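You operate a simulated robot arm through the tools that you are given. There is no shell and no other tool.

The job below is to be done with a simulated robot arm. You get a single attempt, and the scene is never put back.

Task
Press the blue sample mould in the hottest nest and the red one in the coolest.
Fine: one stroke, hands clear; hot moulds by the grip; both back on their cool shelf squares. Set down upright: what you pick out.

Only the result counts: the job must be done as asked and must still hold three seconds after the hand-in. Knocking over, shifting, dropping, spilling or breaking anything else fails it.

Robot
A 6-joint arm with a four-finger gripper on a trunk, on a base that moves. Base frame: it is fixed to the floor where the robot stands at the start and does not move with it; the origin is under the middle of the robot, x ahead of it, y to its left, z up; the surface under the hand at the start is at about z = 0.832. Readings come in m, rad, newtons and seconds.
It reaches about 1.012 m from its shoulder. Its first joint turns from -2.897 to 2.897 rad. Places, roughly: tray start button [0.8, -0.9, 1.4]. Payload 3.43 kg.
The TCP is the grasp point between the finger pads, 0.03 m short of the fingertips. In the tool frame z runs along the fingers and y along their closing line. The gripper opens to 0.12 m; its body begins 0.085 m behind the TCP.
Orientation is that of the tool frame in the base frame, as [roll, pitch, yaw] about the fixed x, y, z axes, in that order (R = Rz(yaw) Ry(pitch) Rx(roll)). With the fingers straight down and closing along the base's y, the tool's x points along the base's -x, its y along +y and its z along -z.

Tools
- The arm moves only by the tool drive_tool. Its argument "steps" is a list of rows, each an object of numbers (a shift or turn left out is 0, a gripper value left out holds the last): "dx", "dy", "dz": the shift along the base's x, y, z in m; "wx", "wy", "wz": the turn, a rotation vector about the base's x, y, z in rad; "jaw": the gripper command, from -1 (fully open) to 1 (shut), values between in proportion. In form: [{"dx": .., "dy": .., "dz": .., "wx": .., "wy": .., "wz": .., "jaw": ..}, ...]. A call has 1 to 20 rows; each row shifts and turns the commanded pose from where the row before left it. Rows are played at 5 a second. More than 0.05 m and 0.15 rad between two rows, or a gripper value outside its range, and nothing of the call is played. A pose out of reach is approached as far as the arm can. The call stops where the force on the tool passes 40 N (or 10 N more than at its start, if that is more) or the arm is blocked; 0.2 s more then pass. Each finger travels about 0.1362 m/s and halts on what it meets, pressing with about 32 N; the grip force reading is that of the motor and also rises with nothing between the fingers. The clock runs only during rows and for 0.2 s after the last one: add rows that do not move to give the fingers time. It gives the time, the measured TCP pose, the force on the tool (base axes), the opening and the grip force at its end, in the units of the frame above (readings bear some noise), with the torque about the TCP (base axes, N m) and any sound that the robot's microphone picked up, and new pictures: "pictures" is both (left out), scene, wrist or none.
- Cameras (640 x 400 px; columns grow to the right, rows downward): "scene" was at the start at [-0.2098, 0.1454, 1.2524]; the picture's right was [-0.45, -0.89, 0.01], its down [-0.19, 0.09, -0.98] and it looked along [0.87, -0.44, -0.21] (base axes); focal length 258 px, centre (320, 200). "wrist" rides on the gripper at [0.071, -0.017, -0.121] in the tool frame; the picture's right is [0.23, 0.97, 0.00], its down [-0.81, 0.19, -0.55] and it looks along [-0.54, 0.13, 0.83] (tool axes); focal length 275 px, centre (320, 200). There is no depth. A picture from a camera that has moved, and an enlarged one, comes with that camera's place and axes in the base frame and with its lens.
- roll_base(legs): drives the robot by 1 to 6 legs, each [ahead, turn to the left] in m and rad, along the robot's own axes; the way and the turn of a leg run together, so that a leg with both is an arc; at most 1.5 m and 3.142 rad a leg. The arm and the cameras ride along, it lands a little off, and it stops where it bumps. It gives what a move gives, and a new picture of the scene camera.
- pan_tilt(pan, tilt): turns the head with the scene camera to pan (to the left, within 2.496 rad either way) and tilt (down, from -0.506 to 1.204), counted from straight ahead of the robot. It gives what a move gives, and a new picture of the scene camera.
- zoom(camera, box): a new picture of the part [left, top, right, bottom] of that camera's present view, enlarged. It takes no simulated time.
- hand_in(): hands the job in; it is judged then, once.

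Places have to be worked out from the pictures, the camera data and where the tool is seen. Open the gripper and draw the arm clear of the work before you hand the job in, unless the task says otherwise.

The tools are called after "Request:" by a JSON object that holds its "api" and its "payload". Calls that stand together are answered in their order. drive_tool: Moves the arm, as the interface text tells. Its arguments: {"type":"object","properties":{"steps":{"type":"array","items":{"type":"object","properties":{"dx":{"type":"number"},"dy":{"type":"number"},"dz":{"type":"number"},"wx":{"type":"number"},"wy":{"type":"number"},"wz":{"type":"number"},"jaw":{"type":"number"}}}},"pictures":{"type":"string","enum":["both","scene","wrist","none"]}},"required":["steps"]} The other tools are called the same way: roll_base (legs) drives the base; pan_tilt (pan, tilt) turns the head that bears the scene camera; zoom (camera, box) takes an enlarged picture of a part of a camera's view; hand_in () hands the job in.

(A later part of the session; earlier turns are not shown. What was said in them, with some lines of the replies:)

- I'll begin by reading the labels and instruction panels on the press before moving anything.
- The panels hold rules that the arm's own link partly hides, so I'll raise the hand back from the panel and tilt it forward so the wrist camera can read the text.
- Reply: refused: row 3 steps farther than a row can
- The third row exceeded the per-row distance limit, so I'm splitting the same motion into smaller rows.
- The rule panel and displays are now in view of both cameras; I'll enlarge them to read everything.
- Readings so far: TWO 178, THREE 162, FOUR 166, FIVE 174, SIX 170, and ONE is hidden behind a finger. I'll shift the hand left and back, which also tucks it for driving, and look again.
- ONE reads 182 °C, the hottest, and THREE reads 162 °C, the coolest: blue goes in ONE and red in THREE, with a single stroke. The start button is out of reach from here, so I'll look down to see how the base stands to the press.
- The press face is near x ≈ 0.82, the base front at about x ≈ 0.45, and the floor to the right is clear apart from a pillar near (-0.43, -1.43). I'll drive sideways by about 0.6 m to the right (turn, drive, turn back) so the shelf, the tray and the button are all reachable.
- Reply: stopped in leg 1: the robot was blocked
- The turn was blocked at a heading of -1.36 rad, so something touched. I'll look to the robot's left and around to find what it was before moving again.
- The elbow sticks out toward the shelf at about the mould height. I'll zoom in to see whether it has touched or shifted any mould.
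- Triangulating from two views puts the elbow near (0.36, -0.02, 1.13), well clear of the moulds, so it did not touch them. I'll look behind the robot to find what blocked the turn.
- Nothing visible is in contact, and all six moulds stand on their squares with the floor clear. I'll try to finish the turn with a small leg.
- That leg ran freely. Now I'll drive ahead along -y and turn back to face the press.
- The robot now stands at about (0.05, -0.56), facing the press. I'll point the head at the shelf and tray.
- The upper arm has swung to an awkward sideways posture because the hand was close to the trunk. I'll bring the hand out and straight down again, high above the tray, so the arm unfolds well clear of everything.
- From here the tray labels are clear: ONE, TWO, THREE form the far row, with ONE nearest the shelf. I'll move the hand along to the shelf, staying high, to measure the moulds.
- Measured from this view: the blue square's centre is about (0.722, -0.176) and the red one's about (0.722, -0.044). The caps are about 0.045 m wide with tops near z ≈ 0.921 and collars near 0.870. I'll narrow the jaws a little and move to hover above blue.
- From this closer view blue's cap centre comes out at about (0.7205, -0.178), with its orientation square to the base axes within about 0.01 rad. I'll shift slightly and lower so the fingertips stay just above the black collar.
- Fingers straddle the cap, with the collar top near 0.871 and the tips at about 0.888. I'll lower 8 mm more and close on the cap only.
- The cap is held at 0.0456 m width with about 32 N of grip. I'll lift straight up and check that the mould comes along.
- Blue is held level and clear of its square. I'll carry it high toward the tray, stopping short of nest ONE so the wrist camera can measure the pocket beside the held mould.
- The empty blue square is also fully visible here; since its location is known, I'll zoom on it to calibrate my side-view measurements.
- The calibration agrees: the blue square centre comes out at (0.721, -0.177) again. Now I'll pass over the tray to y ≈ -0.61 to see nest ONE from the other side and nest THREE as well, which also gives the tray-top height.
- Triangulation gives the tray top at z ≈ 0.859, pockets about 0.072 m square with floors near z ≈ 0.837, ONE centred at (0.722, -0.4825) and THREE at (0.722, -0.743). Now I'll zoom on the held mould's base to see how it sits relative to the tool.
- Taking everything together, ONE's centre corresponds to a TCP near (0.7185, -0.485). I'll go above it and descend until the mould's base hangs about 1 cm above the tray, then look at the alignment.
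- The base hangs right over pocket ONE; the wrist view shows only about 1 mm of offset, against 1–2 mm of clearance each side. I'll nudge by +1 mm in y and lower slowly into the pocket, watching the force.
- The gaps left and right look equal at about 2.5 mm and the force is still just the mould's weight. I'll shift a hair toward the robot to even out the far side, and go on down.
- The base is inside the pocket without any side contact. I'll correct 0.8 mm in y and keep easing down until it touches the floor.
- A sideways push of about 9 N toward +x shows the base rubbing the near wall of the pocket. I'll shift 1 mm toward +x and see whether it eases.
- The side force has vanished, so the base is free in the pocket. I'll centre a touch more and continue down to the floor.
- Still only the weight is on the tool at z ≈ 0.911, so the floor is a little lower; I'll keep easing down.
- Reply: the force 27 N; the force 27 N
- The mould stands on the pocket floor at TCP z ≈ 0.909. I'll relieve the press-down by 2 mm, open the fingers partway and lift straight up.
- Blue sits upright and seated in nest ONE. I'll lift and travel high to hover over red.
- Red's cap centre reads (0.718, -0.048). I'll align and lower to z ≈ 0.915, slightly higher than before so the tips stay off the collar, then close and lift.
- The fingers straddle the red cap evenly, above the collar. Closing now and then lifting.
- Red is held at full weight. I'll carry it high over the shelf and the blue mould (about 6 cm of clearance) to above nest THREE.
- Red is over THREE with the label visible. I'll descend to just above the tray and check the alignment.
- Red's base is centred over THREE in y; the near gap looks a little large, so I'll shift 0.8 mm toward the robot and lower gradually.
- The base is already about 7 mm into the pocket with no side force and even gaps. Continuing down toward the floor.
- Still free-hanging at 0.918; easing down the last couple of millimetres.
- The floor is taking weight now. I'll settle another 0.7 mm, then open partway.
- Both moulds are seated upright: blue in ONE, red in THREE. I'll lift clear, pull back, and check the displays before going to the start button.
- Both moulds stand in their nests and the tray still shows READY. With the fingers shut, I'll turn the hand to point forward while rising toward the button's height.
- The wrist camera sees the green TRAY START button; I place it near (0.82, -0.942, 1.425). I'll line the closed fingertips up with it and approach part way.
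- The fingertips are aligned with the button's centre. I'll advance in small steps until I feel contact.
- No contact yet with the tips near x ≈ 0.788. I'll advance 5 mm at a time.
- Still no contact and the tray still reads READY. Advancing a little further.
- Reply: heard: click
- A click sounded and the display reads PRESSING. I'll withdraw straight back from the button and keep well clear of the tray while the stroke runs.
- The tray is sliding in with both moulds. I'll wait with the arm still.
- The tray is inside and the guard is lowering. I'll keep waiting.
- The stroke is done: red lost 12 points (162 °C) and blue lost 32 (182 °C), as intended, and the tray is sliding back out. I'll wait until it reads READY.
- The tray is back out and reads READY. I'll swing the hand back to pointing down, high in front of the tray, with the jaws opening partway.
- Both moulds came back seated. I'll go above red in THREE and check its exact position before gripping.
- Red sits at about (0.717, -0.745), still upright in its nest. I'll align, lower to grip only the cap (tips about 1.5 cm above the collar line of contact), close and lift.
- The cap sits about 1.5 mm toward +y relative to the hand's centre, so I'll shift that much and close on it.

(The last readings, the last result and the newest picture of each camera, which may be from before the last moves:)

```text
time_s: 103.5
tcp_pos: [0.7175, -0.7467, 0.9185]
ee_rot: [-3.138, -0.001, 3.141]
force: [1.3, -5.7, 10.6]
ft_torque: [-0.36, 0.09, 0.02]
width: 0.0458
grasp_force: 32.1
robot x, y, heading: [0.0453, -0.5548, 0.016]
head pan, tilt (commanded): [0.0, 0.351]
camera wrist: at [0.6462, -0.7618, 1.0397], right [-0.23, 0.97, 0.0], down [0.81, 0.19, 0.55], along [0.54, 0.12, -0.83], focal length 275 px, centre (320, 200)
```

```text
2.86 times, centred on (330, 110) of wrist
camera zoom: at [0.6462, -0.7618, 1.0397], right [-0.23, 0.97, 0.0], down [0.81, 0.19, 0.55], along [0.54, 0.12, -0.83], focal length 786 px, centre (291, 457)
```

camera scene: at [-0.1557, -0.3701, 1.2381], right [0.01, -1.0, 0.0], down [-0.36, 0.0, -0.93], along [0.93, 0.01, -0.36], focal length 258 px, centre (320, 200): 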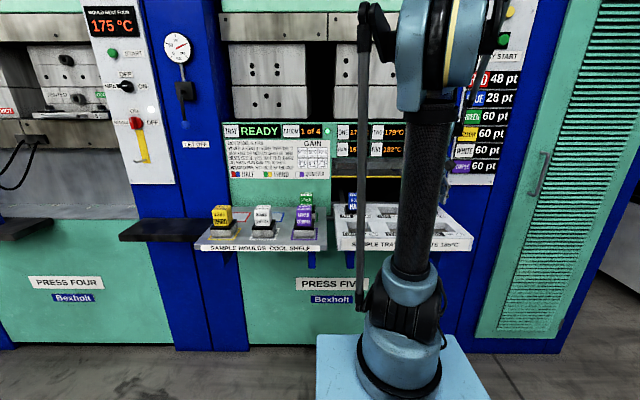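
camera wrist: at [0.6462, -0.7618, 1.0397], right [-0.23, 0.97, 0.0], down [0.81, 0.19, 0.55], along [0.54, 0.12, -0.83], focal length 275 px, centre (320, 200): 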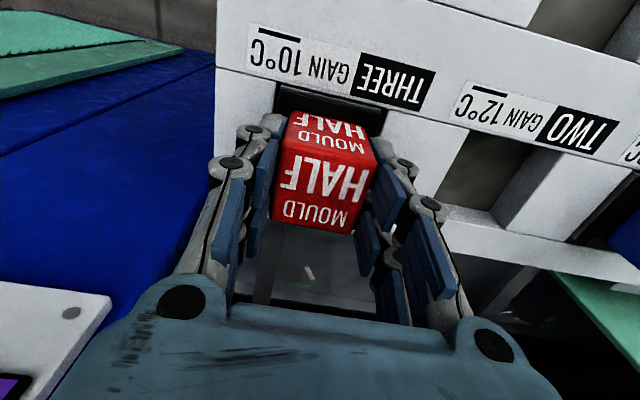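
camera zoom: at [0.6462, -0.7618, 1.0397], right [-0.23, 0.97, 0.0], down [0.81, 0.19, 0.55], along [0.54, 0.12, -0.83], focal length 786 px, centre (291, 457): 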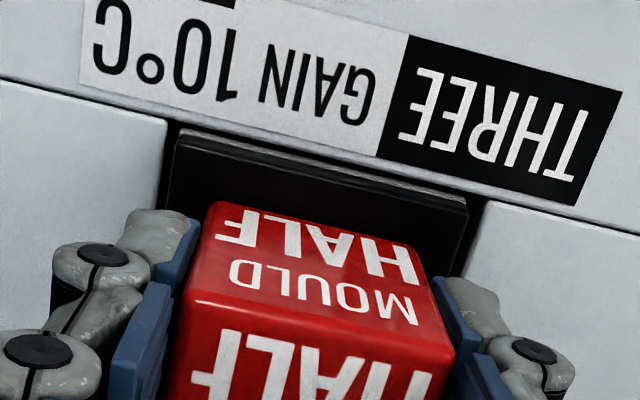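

The cap is gripped at the same 0.0458 m. I'll lift straight out of the nest, slowly at first.

Request:
{"api": "drive_tool", "payload": {"steps": [{"dz": 0.004}, {"dz": 0.006}, {"dz": 0.008}, {"dz": 0.01}, {"dz": 0}], "pictures": "none"}}

Request:
{"api": "drive_tool", "payload": {"steps": [{"dz": 0.03}, {"dz": 0.04}, {"dz": 0.04}, {"dz": 0.015}, {"dz": 0}]}}

Request:
{"api": "zoom", "payload": {"camera": "wrist", "box": [240, 40, 420, 152]}}

```text
time_s: 104.7
tcp_pos: [0.7191, -0.7442, 0.9462]
ee_rot: [-3.138, 0.001, -3.141]
force: [0.0, -0.5, -9.3]
ft_torque: [0.01, 0.01, 0.02]
width: 0.0457
grasp_force: 31.9
robot x, y, heading: [0.0446, -0.5559, 0.004]
head pan, tilt (commanded): [0.0, 0.351]
```

```text
time_s: 105.9
tcp_pos: [0.7179, -0.7427, 1.0698]
ee_rot: [-3.137, 0.0, -3.14]
force: [-0.8, -0.1, -9.9]
ft_torque: [0.06, 0.01, -0.01]
width: 0.0459
grasp_force: 32.0
robot x, y, heading: [0.0464, -0.5548, 0.007]
head pan, tilt (commanded): [0.0, 0.351]
camera scene: at [-0.1555, -0.3702, 1.2382], right [0.01, -1.0, 0.0], down [-0.36, 0.0, -0.93], along [0.93, 0.01, -0.36], focal length 258 px, centre (320, 200)
camera wrist: at [0.6462, -0.7595, 1.1922], right [-0.23, 0.97, 0.0], down [0.81, 0.19, 0.55], along [0.54, 0.12, -0.83], focal length 275 px, centre (320, 200)
```

scene: 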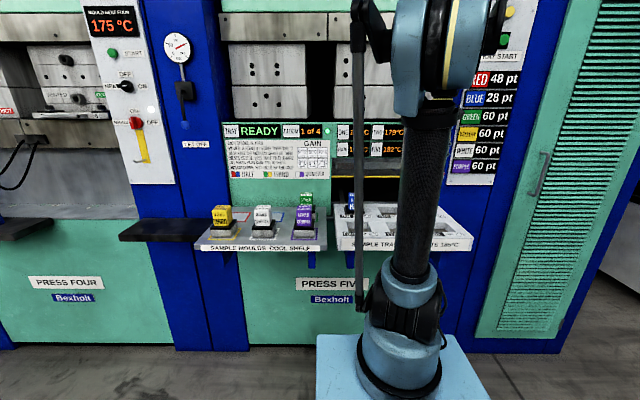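
wrist: 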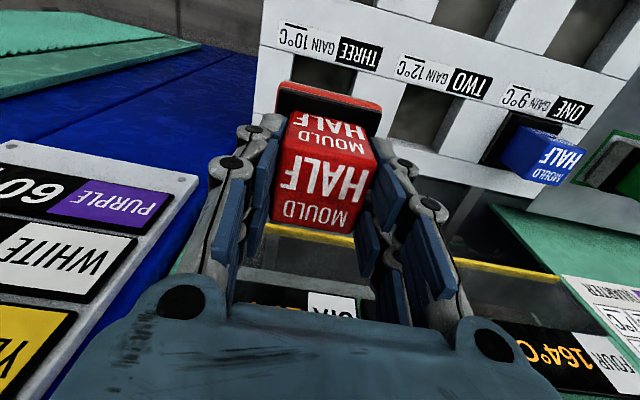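

```text
3.56 times, centred on (330, 96) of wrist
camera zoom: at [0.6462, -0.7595, 1.1922], right [-0.23, 0.97, 0.0], down [0.81, 0.19, 0.55], along [0.54, 0.12, -0.83], focal length 979 px, centre (284, 570)
```

zoom: 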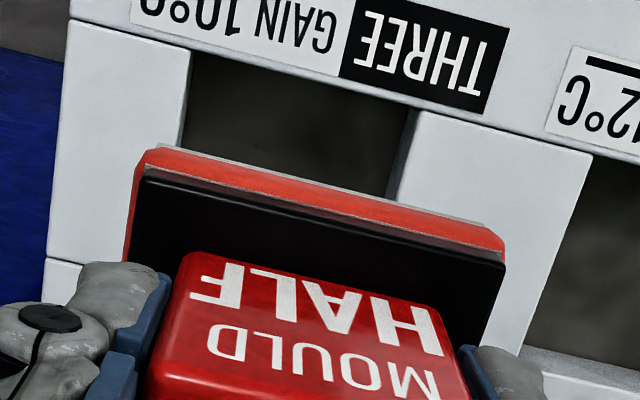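

Red is out, its base glowing hot, held by the grip. I'll carry it high over blue and green back to the red square.

Request:
{"api": "drive_tool", "payload": {"steps": [{"dy": 0.03}, {"dy": 0.0465}, {"dy": 0.0465}, {"dy": 0.0465}, {"dy": 0.0465}, {"dy": 0.0465}, {"dy": 0.0465}, {"dy": 0.0465}, {"dy": 0.0465}, {"dy": 0.0465}, {"dy": 0.0465}, {"dy": 0.0465}, {"dy": 0.0465}, {"dy": 0.0465}, {"dy": 0.0465}, {"dy": 0.015}, {"dy": 0}, {"dy": 0}]}}

Request:
{"api": "zoom", "payload": {"camera": "wrist", "box": [240, 20, 420, 132]}}

```text
time_s: 109.7
tcp_pos: [0.7182, -0.0474, 1.0709]
ee_rot: [-3.139, 0.0, -3.141]
force: [-0.3, 0.1, -9.7]
ft_torque: [0.01, 0.0, -0.02]
width: 0.0458
grasp_force: 31.9
robot x, y, heading: [0.045, -0.5579, 0.013]
head pan, tilt (commanded): [0.0, 0.351]
camera scene: at [-0.1554, -0.3698, 1.2381], right [0.01, -1.0, 0.0], down [-0.36, 0.0, -0.93], along [0.93, 0.01, -0.36], focal length 258 px, centre (320, 200)
camera wrist: at [0.6464, -0.0646, 1.1923], right [-0.23, 0.97, 0.0], down [0.81, 0.19, 0.55], along [0.54, 0.12, -0.83], focal length 275 px, centre (320, 200)
```

scene: 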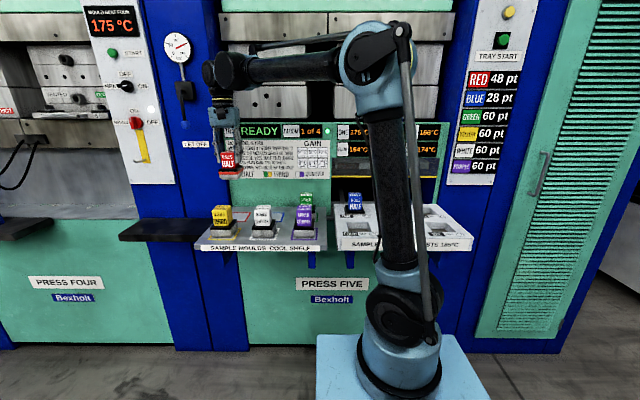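
wrist: 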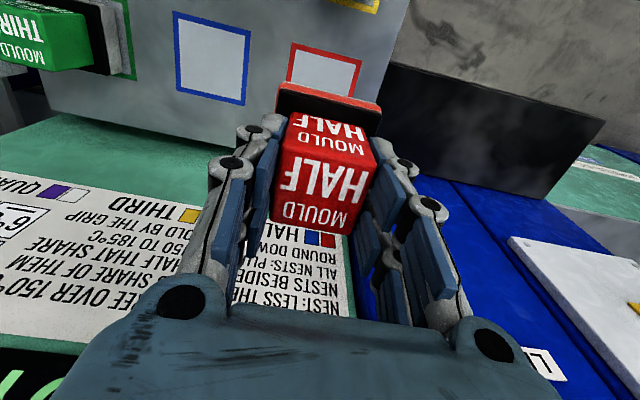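

```text
3.56 times, centred on (330, 76) of wrist
camera zoom: at [0.6464, -0.0646, 1.1923], right [-0.23, 0.97, 0.0], down [0.81, 0.19, 0.55], along [0.54, 0.12, -0.83], focal length 979 px, centre (284, 641)
```

zoom: 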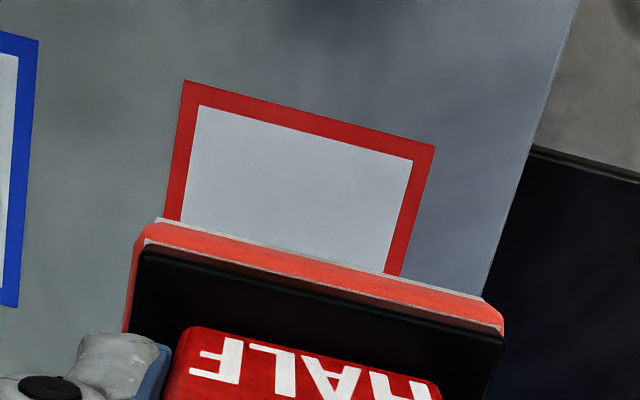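

The empty red square appears in the same place relative to the hand as when I first lifted red. I'll lower to just above the shelf.

Request:
{"api": "drive_tool", "payload": {"steps": [{"dz": -0.04, "dx": 0.0006}, {"dz": -0.04}, {"dz": -0.035}, {"dz": -0.015}, {"dz": -0.01}, {"dz": 0}, {"dz": 0}]}}

Request:
{"api": "zoom", "payload": {"camera": "wrist", "box": [240, 40, 420, 152]}}

Request:
{"api": "zoom", "payload": {"camera": "scene", "box": [190, 150, 340, 260]}}

```text
time_s: 111.3
tcp_pos: [0.7193, -0.0477, 0.9295]
ee_rot: [-3.141, 0.0, 3.141]
force: [0.2, -0.3, -10.0]
ft_torque: [0.0, -0.01, -0.03]
width: 0.0456
grasp_force: 31.7
robot x, y, heading: [0.0485, -0.5523, 0.01]
head pan, tilt (commanded): [0.0, 0.351]
camera scene: at [-0.1554, -0.3699, 1.2381], right [0.01, -1.0, 0.0], down [-0.36, 0.0, -0.93], along [0.93, 0.01, -0.36], focal length 258 px, centre (320, 200)
camera wrist: at [0.6462, -0.0645, 1.0523], right [-0.23, 0.97, 0.0], down [0.81, 0.19, 0.55], along [0.54, 0.12, -0.83], focal length 275 px, centre (320, 200)
```

scene: 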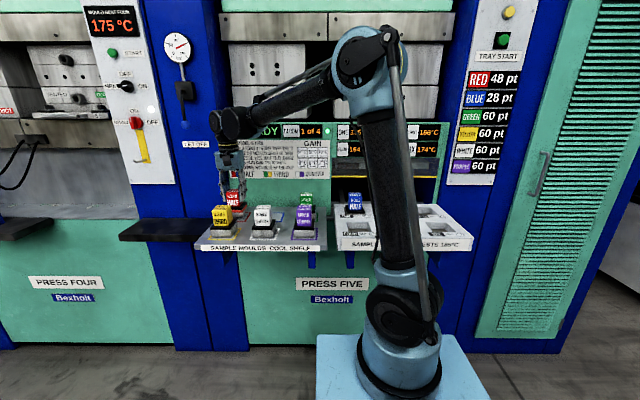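
wrist: 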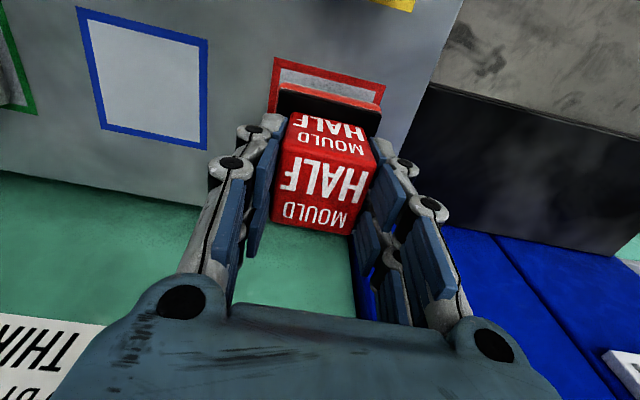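

```text
3.56 times, centred on (330, 96) of wrist
camera zoom: at [0.6462, -0.0645, 1.0523], right [-0.23, 0.97, 0.0], down [0.81, 0.19, 0.55], along [0.54, 0.12, -0.83], focal length 979 px, centre (284, 570)
```

zoom: 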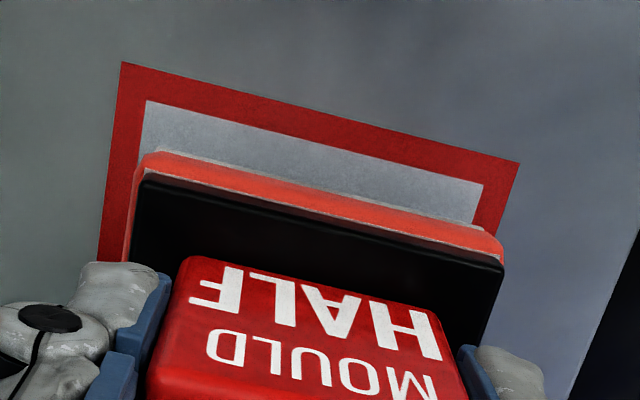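

```text
3.64 times, centred on (265, 205) of scene
camera zoom: at [-0.1554, -0.3699, 1.2381], right [0.01, -1.0, 0.0], down [-0.36, 0.0, -0.93], along [0.93, 0.01, -0.36], focal length 936 px, centre (520, 182)
```

zoom: 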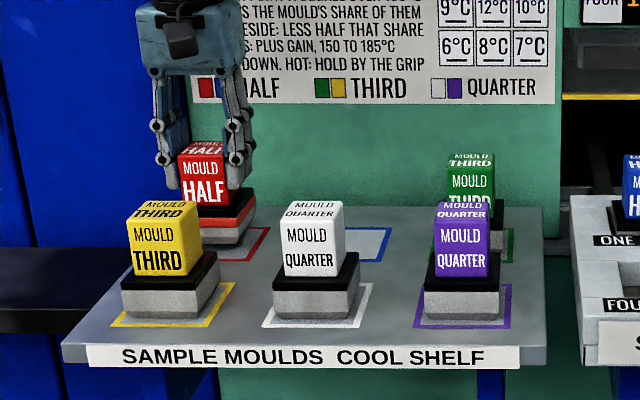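

Alignment over the square is good (within about 2 mm). I'll nudge 1 mm and lower gently until the shelf takes the weight.

Request:
{"api": "drive_tool", "payload": {"steps": [{"dy": -0.001}, {"dz": -0.005}, {"dz": -0.003}, {"dz": 0}], "pictures": "none"}}

Request:
{"api": "drive_tool", "payload": {"steps": [{"dz": -0.001}, {"dz": 0}], "pictures": "none"}}

```text
time_s: 112.3
tcp_pos: [0.7178, -0.0494, 0.9219]
ee_rot: [-3.139, -0.001, -3.14]
force: [-1.0, -0.1, -9.6]
ft_torque: [-0.03, 0.02, 0.0]
width: 0.0456
grasp_force: 32.1
robot x, y, heading: [0.0466, -0.5577, 0.015]
head pan, tilt (commanded): [0.0, 0.351]
```

```text
time_s: 112.9
tcp_pos: [0.7196, -0.0498, 0.9203]
ee_rot: [-3.14, -0.001, -3.141]
force: [0.1, -0.2, -9.5]
ft_torque: [0.01, -0.01, 0.01]
width: 0.0459
grasp_force: 32.0
robot x, y, heading: [0.0445, -0.5548, 0.014]
head pan, tilt (commanded): [0.0, 0.351]
```

Still hanging freely at 0.920; one millimetre at a time now.

Request:
{"api": "drive_tool", "payload": {"steps": [{"dz": -0.001}, {"dz": 0}], "pictures": "none"}}

Request:
{"api": "drive_tool", "payload": {"steps": [{"dz": -0.0007}, {"dz": 0}], "pictures": "none"}}

```text
time_s: 113.5
tcp_pos: [0.7186, -0.048, 0.9202]
ee_rot: [-3.14, 0.001, -3.141]
force: [-0.3, 0.3, -9.1]
ft_torque: [0.02, 0.02, -0.02]
width: 0.0456
grasp_force: 31.4
robot x, y, heading: [0.0456, -0.5586, 0.015]
head pan, tilt (commanded): [0.0, 0.351]
```

```text
time_s: 114.1
tcp_pos: [0.7176, -0.0488, 0.9198]
ee_rot: [-3.14, 0.001, -3.141]
force: [-0.2, -0.8, -9.4]
ft_torque: [-0.01, -0.02, -0.03]
width: 0.0455
grasp_force: 32.1
robot x, y, heading: [0.0455, -0.5576, 0.009]
head pan, tilt (commanded): [0.0, 0.351]
```

Full weight is still on the hand, so a little further.

Request:
{"api": "drive_tool", "payload": {"steps": [{"dz": -0.001}, {"dz": 0}], "pictures": "none"}}

Request:
{"api": "drive_tool", "payload": {"steps": [{"dz": -0.0007}, {"dz": 0}], "pictures": "none"}}

```text
time_s: 114.7
tcp_pos: [0.7189, -0.0491, 0.9174]
ee_rot: [-3.141, 0.003, 3.141]
force: [-0.3, -0.9, -9.5]
ft_torque: [-0.01, -0.02, -0.02]
width: 0.0458
grasp_force: 32.0
robot x, y, heading: [0.0472, -0.5539, 0.01]
head pan, tilt (commanded): [0.0, 0.351]
```

```text
time_s: 115.3
tcp_pos: [0.7181, -0.0491, 0.9181]
ee_rot: [-3.14, -0.001, 3.141]
force: [0.2, -0.7, -10.4]
ft_torque: [0.0, 0.0, -0.02]
width: 0.0458
grasp_force: 32.5
robot x, y, heading: [0.0472, -0.5567, 0.01]
head pan, tilt (commanded): [0.0, 0.351]
```

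Still no support felt at about 0.9175; continuing in small steps.

Request:
{"api": "drive_tool", "payload": {"steps": [{"dz": -0.0008}, {"dz": 0}], "pictures": "none"}}

Request:
{"api": "drive_tool", "payload": {"steps": [{"dz": -0.0007}, {"dz": 0}], "pictures": "wrist"}}

```text
time_s: 115.9
tcp_pos: [0.7184, -0.0492, 0.9171]
ee_rot: [-3.139, -0.001, 3.141]
force: [1.1, 0.1, 3.2]
ft_torque: [-0.23, -0.35, 0.05]
width: 0.0461
grasp_force: 32.0
robot x, y, heading: [0.046, -0.558, 0.013]
head pan, tilt (commanded): [0.0, 0.351]
```

```text
time_s: 116.5
tcp_pos: [0.7182, -0.0484, 0.9179]
ee_rot: [-3.14, 0.002, -3.141]
force: [6.1, 8.4, 27.6]
ft_torque: [0.31, -0.17, 0.02]
width: 0.0458
grasp_force: 32.5
robot x, y, heading: [0.0494, -0.5567, 0.012]
head pan, tilt (commanded): [0.0, 0.351]
camera wrist: at [0.6462, -0.0658, 1.0394], right [-0.23, 0.97, 0.0], down [0.81, 0.19, 0.55], along [0.54, 0.13, -0.83], focal length 275 px, centre (320, 200)
```

wrist: 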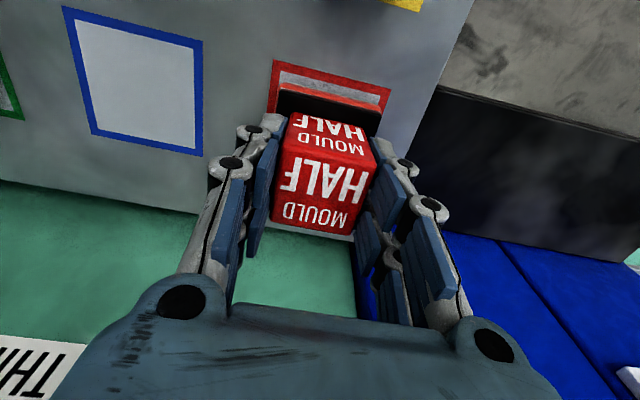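

Red now stands on the shelf. I'll relieve the downward press, then open partway and look.

Request:
{"api": "drive_tool", "payload": {"steps": [{"dz": 0.0008}, {"dz": 0, "jaw": 0.1}, {"dz": 0, "jaw": -0.35}, {"dz": 0, "jaw": -0.45}, {"dz": 0}]}}

Request:
{"api": "zoom", "payload": {"camera": "wrist", "box": [220, 30, 440, 170]}}

Request:
{"api": "zoom", "payload": {"camera": "scene", "box": [190, 150, 340, 260]}}

```text
time_s: 117.7
tcp_pos: [0.7187, -0.0487, 0.9169]
ee_rot: [-3.141, 0.001, -3.141]
force: [-0.7, 0.0, 0.4]
ft_torque: [0.0, 0.04, -0.03]
width: 0.0869
grasp_force: 0.1
robot x, y, heading: [0.0464, -0.5553, 0.011]
head pan, tilt (commanded): [0.0, 0.351]
camera scene: at [-0.1557, -0.37, 1.2381], right [0.01, -1.0, 0.0], down [-0.36, 0.0, -0.93], along [0.93, 0.01, -0.36], focal length 258 px, centre (320, 200)
camera wrist: at [0.6464, -0.0663, 1.0392], right [-0.23, 0.97, 0.0], down [0.81, 0.19, 0.55], along [0.54, 0.13, -0.83], focal length 275 px, centre (320, 200)
```

scene: 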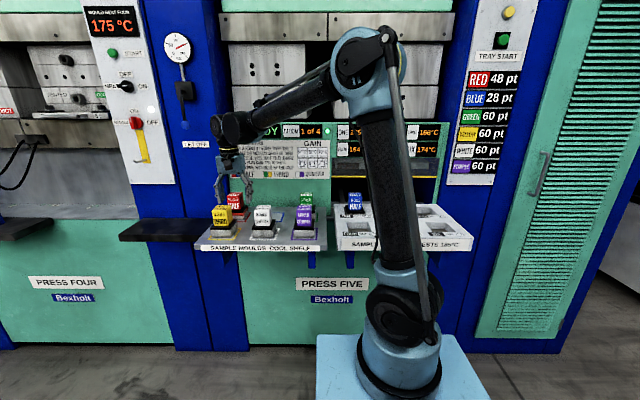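
wrist: 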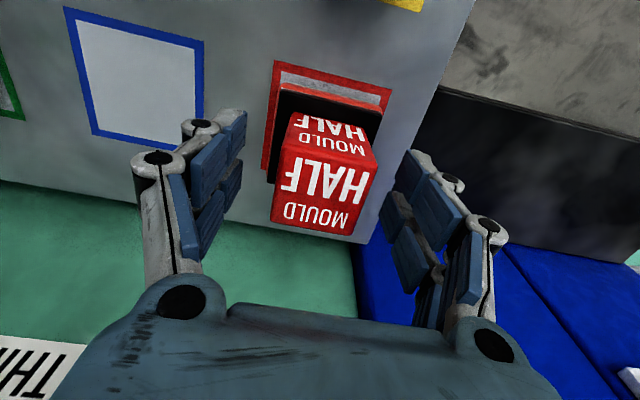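

```text
2.86 times, centred on (330, 100) of wrist
camera zoom: at [0.6464, -0.0663, 1.0392], right [-0.23, 0.97, 0.0], down [0.81, 0.19, 0.55], along [0.54, 0.13, -0.83], focal length 786 px, centre (291, 486)
```

zoom: 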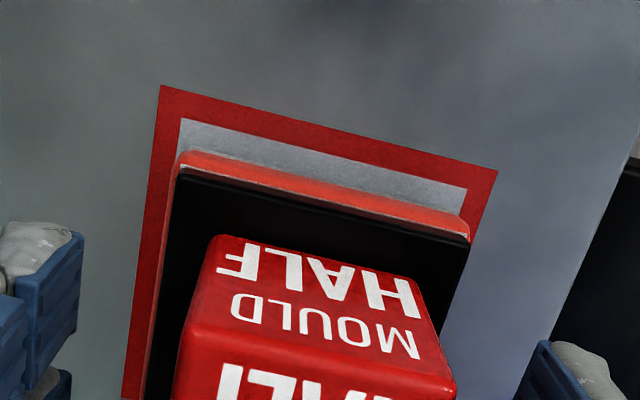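

```text
3.64 times, centred on (265, 205) of scene
camera zoom: at [-0.1557, -0.37, 1.2381], right [0.01, -1.0, 0.0], down [-0.36, 0.0, -0.93], along [0.93, 0.01, -0.36], focal length 936 px, centre (520, 182)
```

zoom: 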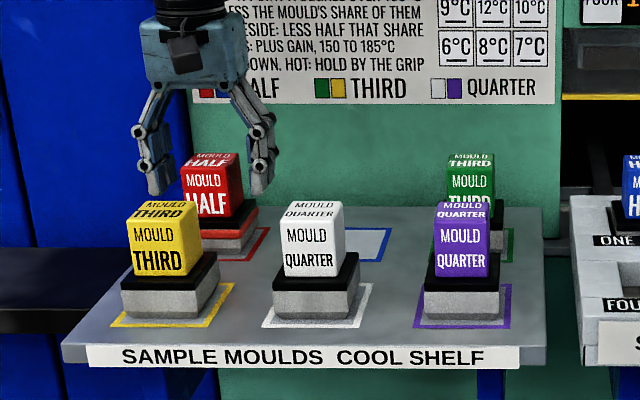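

Red stands upright on its own square. I'll lift off and travel over to blue in nest ONE.

Request:
{"api": "drive_tool", "payload": {"steps": [{"dz": 0.03}, {"dz": 0.04}, {"dz": 0.04}, {"dz": 0.035}, {"dy": -0.046}, {"dy": -0.046}, {"dy": -0.046}, {"dy": -0.046}, {"dy": -0.046}, {"dy": -0.046}, {"dy": -0.046}, {"dy": -0.046}, {"dy": -0.046}, {"dy": -0.022}, {"dy": 0}, {"dy": 0}]}}

Request:
{"api": "zoom", "payload": {"camera": "wrist", "box": [220, 20, 440, 157]}}

```text
time_s: 121.1
tcp_pos: [0.7174, -0.486, 1.0637]
ee_rot: [-3.139, -0.001, -3.141]
force: [0.7, 0.2, 0.0]
ft_torque: [-0.01, 0.01, 0.01]
width: 0.0871
grasp_force: 0.1
robot x, y, heading: [0.0491, -0.5541, 0.008]
head pan, tilt (commanded): [0.0, 0.351]
camera scene: at [-0.1558, -0.3701, 1.2381], right [0.01, -1.0, 0.0], down [-0.36, 0.0, -0.93], along [0.93, 0.01, -0.36], focal length 258 px, centre (320, 200)
camera wrist: at [0.6454, -0.5021, 1.1844], right [-0.23, 0.97, 0.0], down [0.81, 0.19, 0.55], along [0.54, 0.13, -0.83], focal length 275 px, centre (320, 200)
```

scene: 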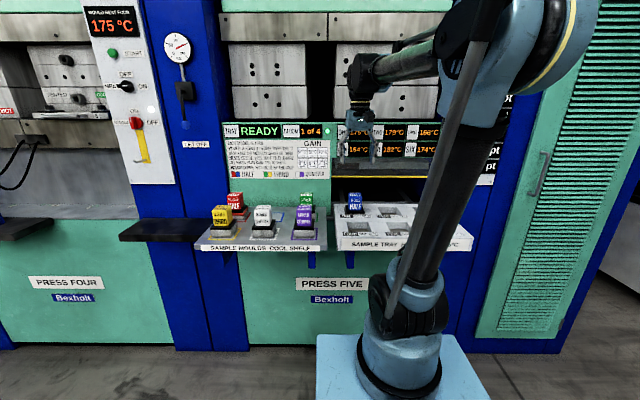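
wrist: 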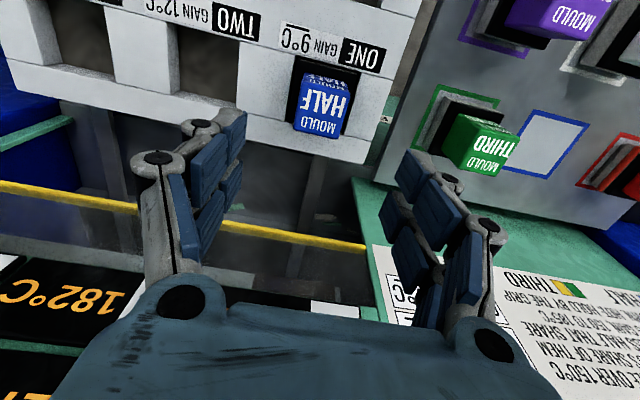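

```text
2.91 times, centred on (330, 88) of wrist
camera zoom: at [0.6454, -0.5021, 1.1844], right [-0.23, 0.97, 0.0], down [0.81, 0.19, 0.55], along [0.54, 0.13, -0.83], focal length 801 px, centre (291, 524)
```

zoom: 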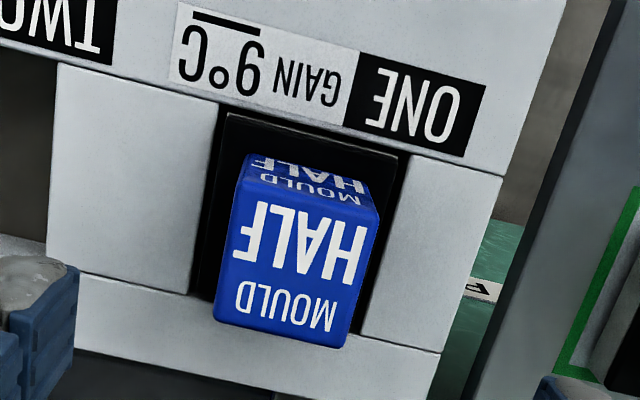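

Blue reads at about (0.717, -0.484), right under the hand. I'll lower to the cap and check before closing.

Request:
{"api": "drive_tool", "payload": {"steps": [{"dz": -0.04}, {"dz": -0.04}, {"dz": -0.03}, {"dz": -0.02}, {"dz": -0.0145}, {"dz": 0}, {"dz": 0}], "pictures": "wrist"}}

Request:
{"api": "zoom", "payload": {"camera": "wrist", "box": [200, 40, 440, 190]}}

```text
time_s: 122.7
tcp_pos: [0.7175, -0.4835, 0.9192]
ee_rot: [-3.14, 0.0, -3.14]
force: [-0.3, 0.0, 0.6]
ft_torque: [0.01, -0.03, 0.01]
width: 0.087
grasp_force: 0.1
robot x, y, heading: [0.0442, -0.556, 0.01]
head pan, tilt (commanded): [0.0, 0.351]
camera wrist: at [0.6454, -0.5009, 1.0403], right [-0.23, 0.97, 0.0], down [0.81, 0.19, 0.55], along [0.54, 0.12, -0.83], focal length 275 px, centre (320, 200)
```

wrist: 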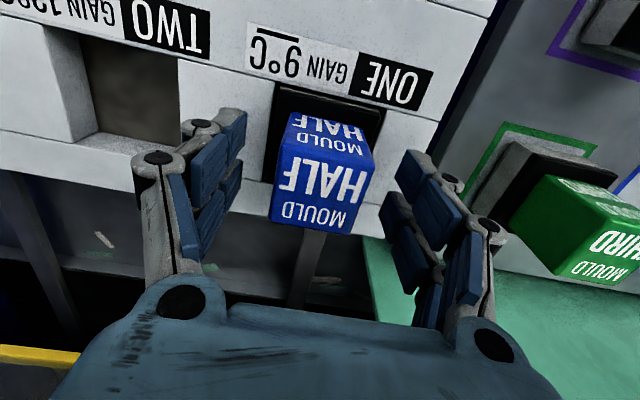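

```text
2.67 times, centred on (320, 115) of wrist
camera zoom: at [0.6454, -0.5009, 1.0403], right [-0.23, 0.97, 0.0], down [0.81, 0.19, 0.55], along [0.54, 0.12, -0.83], focal length 734 px, centre (320, 427)
```

zoom: 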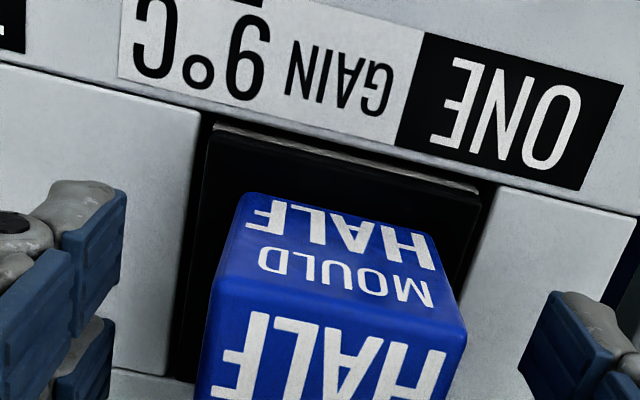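

The cap is centred between the fingers. Closing on the grip, then lifting slowly out of the nest.

Request:
{"api": "drive_tool", "payload": {"steps": [{"jaw": 1.0}, {"jaw": 1.0}, {"jaw": 1.0}, {"jaw": 1.0}], "pictures": "none"}}

Request:
{"api": "drive_tool", "payload": {"steps": [{"dz": 0.004}, {"dz": 0.006}, {"dz": 0.008}, {"dz": 0.01}, {"dz": 0}], "pictures": "none"}}

Request:
{"api": "drive_tool", "payload": {"steps": [{"dz": 0.03}, {"dz": 0.04}, {"dz": 0.04}, {"dz": 0.015}, {"dz": 0}]}}

```text
time_s: 123.7
tcp_pos: [0.718, -0.4853, 0.9188]
ee_rot: [-3.138, 0.0, 3.141]
force: [0.3, -4.3, 8.7]
ft_torque: [-0.24, 0.11, 0.0]
width: 0.0457
grasp_force: 32.3
robot x, y, heading: [0.0445, -0.5563, 0.01]
head pan, tilt (commanded): [0.0, 0.351]
```

```text
time_s: 124.9
tcp_pos: [0.7177, -0.4849, 0.9448]
ee_rot: [-3.14, 0.0, 3.14]
force: [0.4, 0.5, -9.1]
ft_torque: [0.01, 0.0, 0.03]
width: 0.0458
grasp_force: 31.5
robot x, y, heading: [0.0454, -0.5535, 0.017]
head pan, tilt (commanded): [0.0, 0.351]
```

```text
time_s: 126.1
tcp_pos: [0.7197, -0.4843, 1.0673]
ee_rot: [-3.139, 0.001, -3.14]
force: [0.0, 1.9, -9.9]
ft_torque: [0.01, -0.03, 0.01]
width: 0.0458
grasp_force: 31.7
robot x, y, heading: [0.0457, -0.5566, 0.012]
head pan, tilt (commanded): [0.0, 0.351]
camera scene: at [-0.1555, -0.3701, 1.2381], right [0.01, -1.0, 0.0], down [-0.36, 0.0, -0.93], along [0.93, 0.01, -0.36], focal length 258 px, centre (320, 200)
camera wrist: at [0.6466, -0.502, 1.1916], right [-0.23, 0.97, 0.0], down [0.81, 0.19, 0.55], along [0.54, 0.12, -0.83], focal length 275 px, centre (320, 200)
```

scene: 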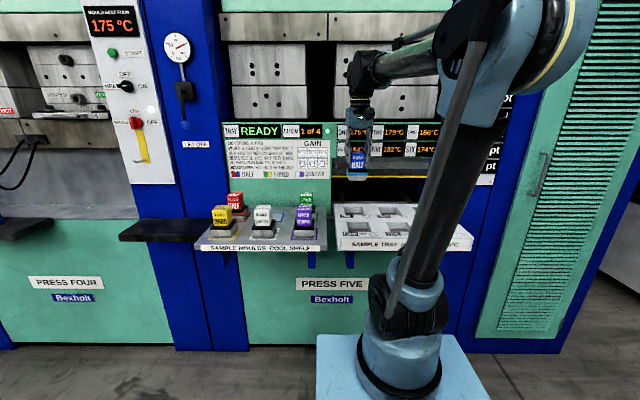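
wrist: 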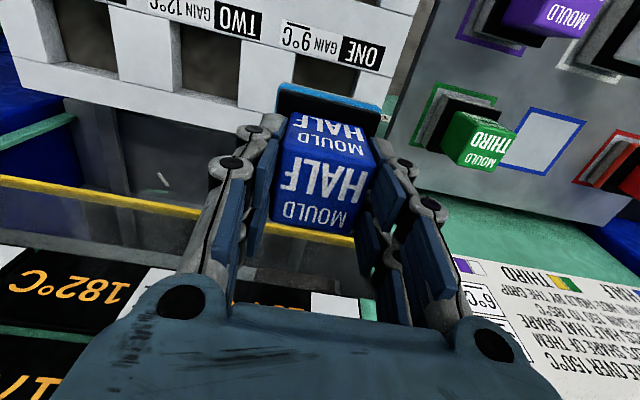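

Blue is out of ONE, held by its grip. I'll carry it over green to above the blue square.

Request:
{"api": "drive_tool", "payload": {"steps": [{"dy": 0.03}, {"dy": 0.0465}, {"dy": 0.0465}, {"dy": 0.0465}, {"dy": 0.0465}, {"dy": 0.0465}, {"dy": 0.0445, "dx": 0.0015}, {"dy": 0}, {"dz": -0.04}, {"dz": -0.04}, {"dz": -0.035}, {"dz": -0.015}, {"dz": -0.007}, {"dz": 0}, {"dz": 0}]}}

Request:
{"api": "zoom", "payload": {"camera": "wrist", "box": [240, 40, 420, 152]}}

Request:
{"api": "zoom", "payload": {"camera": "scene", "box": [190, 150, 340, 260]}}

```text
time_s: 129.3
tcp_pos: [0.7207, -0.1791, 0.9332]
ee_rot: [-3.139, 0.0, -3.141]
force: [-0.6, 0.2, -9.8]
ft_torque: [-0.02, 0.01, -0.02]
width: 0.0456
grasp_force: 31.7
robot x, y, heading: [0.0472, -0.5528, 0.014]
head pan, tilt (commanded): [0.0, 0.351]
camera scene: at [-0.1554, -0.3699, 1.2381], right [0.01, -1.0, 0.0], down [-0.36, 0.0, -0.93], along [0.93, 0.01, -0.36], focal length 258 px, centre (320, 200)
camera wrist: at [0.6484, -0.1959, 1.055], right [-0.23, 0.97, 0.0], down [0.81, 0.19, 0.55], along [0.54, 0.13, -0.83], focal length 275 px, centre (320, 200)
```

scene: 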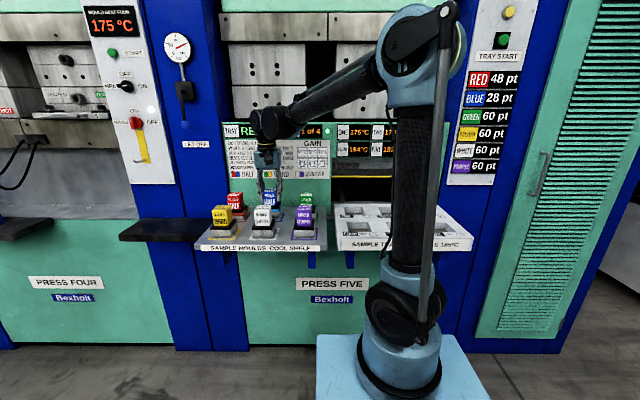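
wrist: 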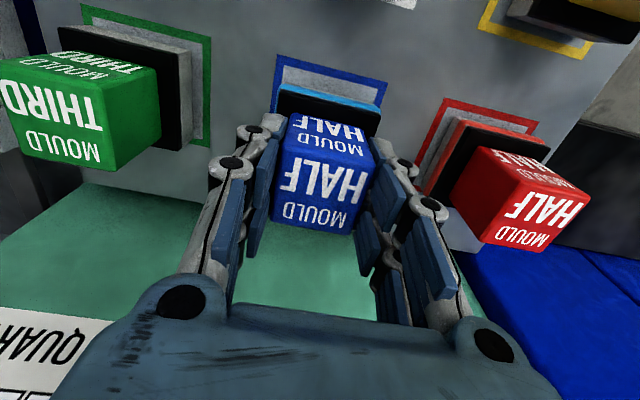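

```text
3.56 times, centred on (330, 96) of wrist
camera zoom: at [0.6484, -0.1959, 1.055], right [-0.23, 0.97, 0.0], down [0.81, 0.19, 0.55], along [0.54, 0.13, -0.83], focal length 979 px, centre (284, 570)
```

zoom: 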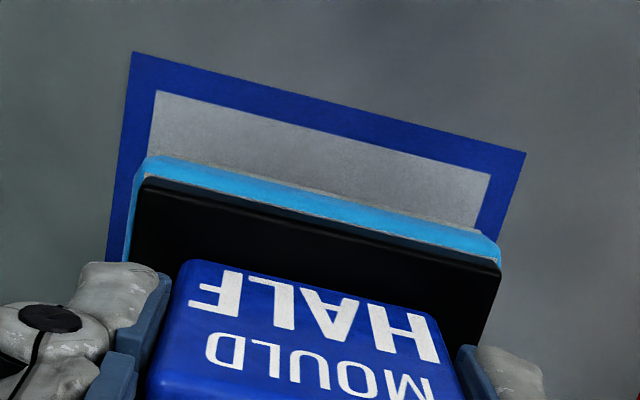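

```text
3.64 times, centred on (265, 205) of scene
camera zoom: at [-0.1554, -0.3699, 1.2381], right [0.01, -1.0, 0.0], down [-0.36, 0.0, -0.93], along [0.93, 0.01, -0.36], focal length 936 px, centre (520, 182)
```

zoom: 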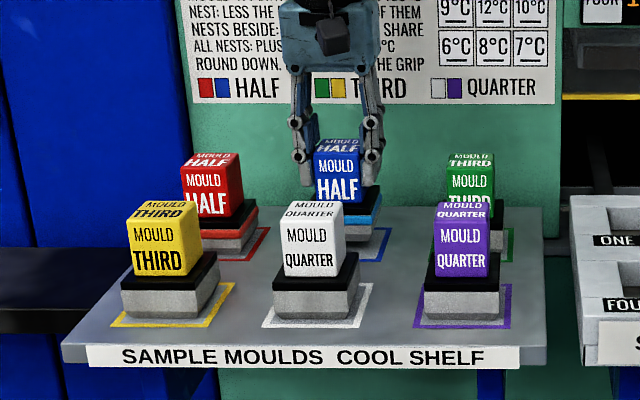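

Blue hangs right over its square, in line with how red sat. I'll nudge 1 mm toward the robot and lower gently to the shelf.

Request:
{"api": "drive_tool", "payload": {"steps": [{"dx": -0.001}, {"dz": -0.006}, {"dz": -0.004}, {"dz": -0.001}, {"dz": 0}], "pictures": "none"}}

```text
time_s: 130.5
tcp_pos: [0.7177, -0.1781, 0.9224]
ee_rot: [-3.14, -0.001, -3.14]
force: [-0.1, -0.2, -9.9]
ft_torque: [-0.01, 0.02, 0.01]
width: 0.0457
grasp_force: 31.9
robot x, y, heading: [0.0496, -0.5574, 0.011]
head pan, tilt (commanded): [0.0, 0.351]
```

Still hanging free at about 0.922. Lowering in 1 mm steps.

Request:
{"api": "drive_tool", "payload": {"steps": [{"dz": -0.0015}, {"dz": -0.0015}, {"dz": 0}], "pictures": "none"}}

```text
time_s: 131.3
tcp_pos: [0.7189, -0.1779, 0.92]
ee_rot: [-3.139, 0.001, 3.141]
force: [-0.3, 0.6, -8.8]
ft_torque: [0.0, 0.01, 0.02]
width: 0.0457
grasp_force: 31.7
robot x, y, heading: [0.0476, -0.5572, 0.009]
head pan, tilt (commanded): [0.0, 0.351]
```

Not touching yet; one more millimetre.

Request:
{"api": "drive_tool", "payload": {"steps": [{"dz": -0.001}, {"dz": 0}], "pictures": "none"}}

```text
time_s: 131.9
tcp_pos: [0.7189, -0.1798, 0.9183]
ee_rot: [-3.14, 0.001, -3.14]
force: [0.5, 0.7, -1.5]
ft_torque: [0.0, -0.28, 0.02]
width: 0.0455
grasp_force: 32.1
robot x, y, heading: [0.0461, -0.5547, 0.015]
head pan, tilt (commanded): [0.0, 0.351]
```

The shelf has taken most of the weight. I'll settle another 0.3 mm and open the fingers partway.

Request:
{"api": "drive_tool", "payload": {"steps": [{"dz": -0.0003}, {"dz": 0, "jaw": 0.1}, {"dz": 0, "jaw": -0.35}, {"dz": 0, "jaw": -0.45}, {"dz": 0}]}}

Request:
{"api": "zoom", "payload": {"camera": "wrist", "box": [220, 30, 440, 170]}}

Request:
{"api": "zoom", "payload": {"camera": "scene", "box": [190, 150, 340, 260]}}

```text
time_s: 133.1
tcp_pos: [0.7177, -0.179, 0.9177]
ee_rot: [-3.139, 0.0, 3.141]
force: [-0.4, -0.3, -0.3]
ft_torque: [-0.03, 0.01, 0.04]
width: 0.0869
grasp_force: 0.0
robot x, y, heading: [0.0487, -0.5546, 0.004]
head pan, tilt (commanded): [0.0, 0.351]
camera scene: at [-0.1557, -0.3701, 1.2381], right [0.01, -1.0, 0.0], down [-0.36, 0.0, -0.93], along [0.93, 0.01, -0.36], focal length 258 px, centre (320, 200)
camera wrist: at [0.6463, -0.1953, 1.0401], right [-0.23, 0.97, 0.0], down [0.81, 0.19, 0.55], along [0.54, 0.13, -0.83], focal length 275 px, centre (320, 200)
```

scene: 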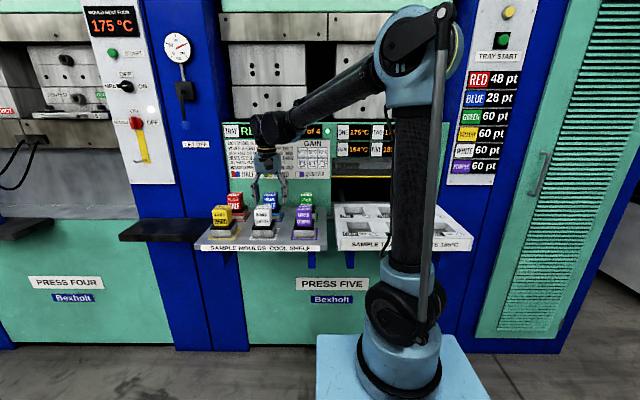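
wrist: 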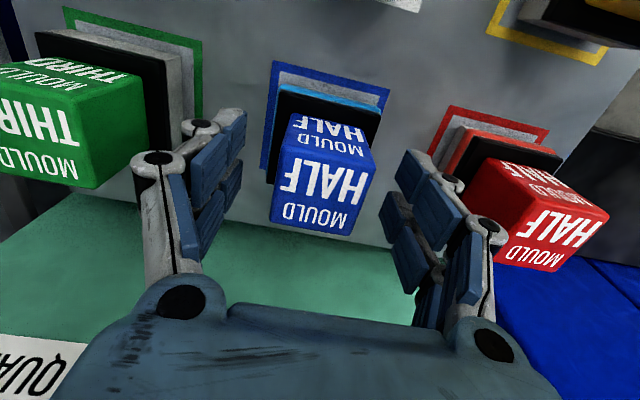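

```text
2.86 times, centred on (330, 100) of wrist
camera zoom: at [0.6463, -0.1953, 1.0401], right [-0.23, 0.97, 0.0], down [0.81, 0.19, 0.55], along [0.54, 0.13, -0.83], focal length 786 px, centre (291, 486)
```

zoom: 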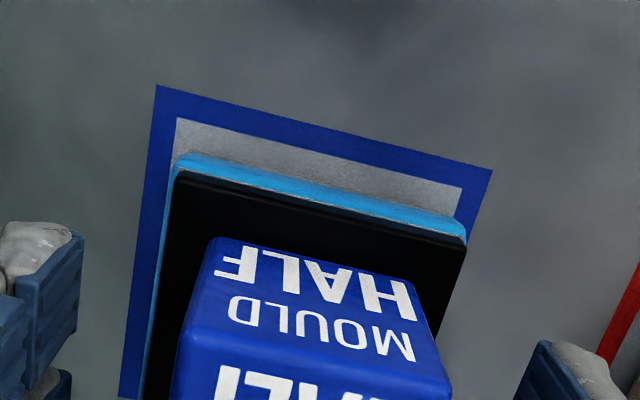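

```text
3.64 times, centred on (265, 205) of scene
camera zoom: at [-0.1557, -0.3701, 1.2381], right [0.01, -1.0, 0.0], down [-0.36, 0.0, -0.93], along [0.93, 0.01, -0.36], focal length 936 px, centre (520, 182)
```

zoom: 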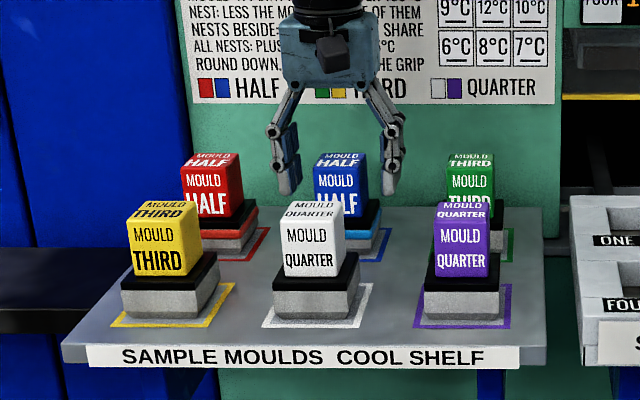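

Both moulds stand upright on their own squares. I'll lift the hand straight up and draw back clear, opening fully.

Request:
{"api": "drive_tool", "payload": {"steps": [{"dz": 0.03}, {"dz": 0.04}, {"dz": 0.045}, {"dz": 0.045}, {"dz": 0.045}, {"dz": 0.03, "dx": -0.03}, {"dx": -0.045}, {"dx": -0.045, "jaw": -1.0}, {"dx": -0.03}, {"dx": 0}, {"dx": 0}]}}

Request:
{"api": "zoom", "payload": {"camera": "wrist", "box": [200, 60, 460, 222]}}

Request:
{"api": "zoom", "payload": {"camera": "scene", "box": [190, 30, 540, 260]}}

```text
time_s: 135.5
tcp_pos: [0.5677, -0.1801, 1.1551]
ee_rot: [-3.139, 0.0, 3.14]
force: [0.1, -0.4, -1.0]
ft_torque: [0.0, 0.01, 0.01]
width: 0.12
grasp_force: 0.1
robot x, y, heading: [0.0473, -0.5604, 0.013]
head pan, tilt (commanded): [0.0, 0.351]
camera scene: at [-0.1558, -0.3701, 1.2381], right [0.01, -1.0, 0.0], down [-0.36, 0.0, -0.93], along [0.93, 0.01, -0.36], focal length 258 px, centre (320, 200)
camera wrist: at [0.4959, -0.1962, 1.2782], right [-0.23, 0.97, 0.0], down [0.81, 0.19, 0.55], along [0.54, 0.13, -0.83], focal length 275 px, centre (320, 200)
```

scene: 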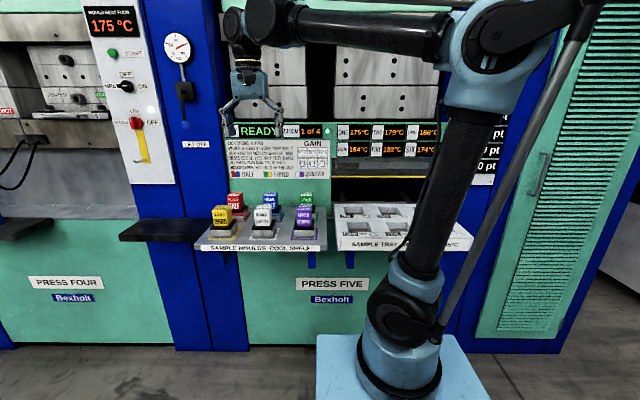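
wrist: 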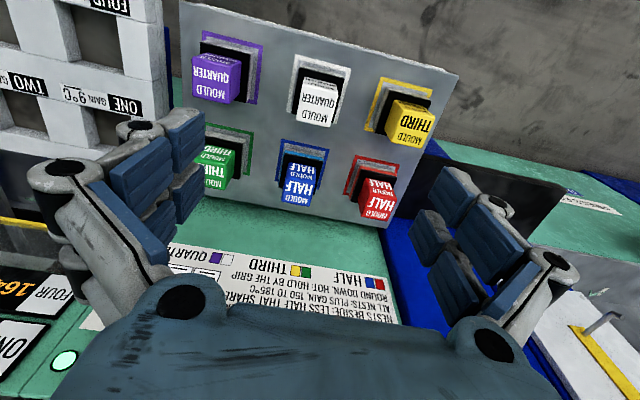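

```text
2.46 times, centred on (330, 141) of wrist
camera zoom: at [0.4959, -0.1962, 1.2782], right [-0.23, 0.97, 0.0], down [0.81, 0.19, 0.55], along [0.54, 0.13, -0.83], focal length 678 px, centre (295, 345)
```

zoom: 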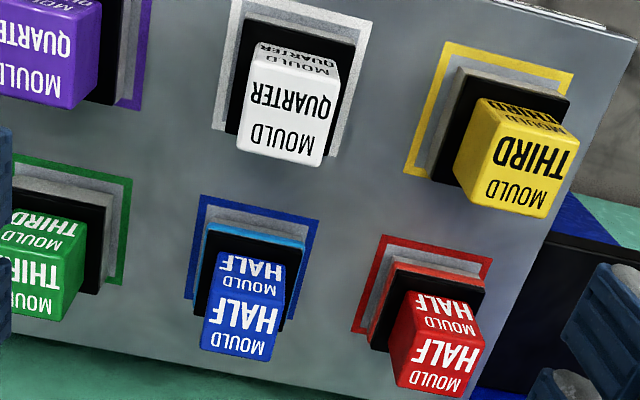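

```text
1.74 times, centred on (365, 145) of scene
camera zoom: at [-0.1558, -0.3701, 1.2381], right [0.01, -1.0, 0.0], down [-0.36, 0.0, -0.93], along [0.93, 0.01, -0.36], focal length 448 px, centre (242, 296)
```

zoom: 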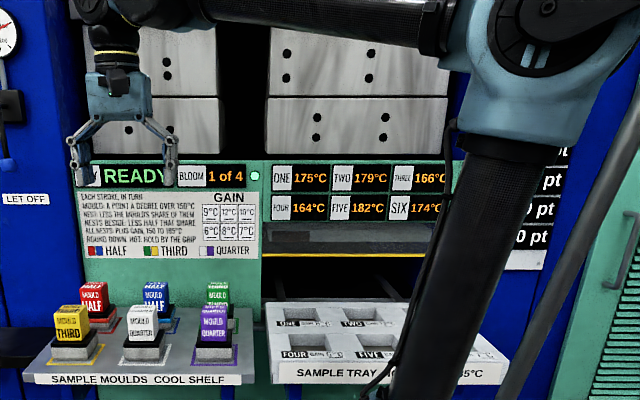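

Everything checks out: red (48 pt) and blue (28 pt) stand upright on their own squares, the other four moulds are untouched, the tray is empty and READY after exactly one stroke, and the open hand is well clear. Handing in.

Request:
{"api": "hand_in", "payload": {}}

```text
The job is handed in.
```

The job is handed in. I pressed the blue mould in nest ONE, the hottest at 182 °C, and the red mould in nest THREE, the coolest at 162 °C. Both went through in the same single stroke.

- **Press result:** after the stroke the display showed red at 48 points and blue at 28. Those drops of 12 and 32 match nests at 162 °C and 182 °C. The tray counter moved from 0 to 1 of 4.
- **Hands clear:** the hand was drawn back from the start button and stayed there while the tray was in.
- **Hot moulds:** I lifted each one out by its coloured cap. In the last pictures both stand upright on their own shelf squares, with red about 2 mm off where it started.
- **Surroundings:** the other four moulds look unmoved in those pictures. The tray is empty and reads READY, and the gripper is open, raised and drawn back from the shelf.

Early on, the base stopped partway through its first turn with a "blocked" message. I found nothing in contact, all six moulds were still on their squares, and the turn then finished normally.
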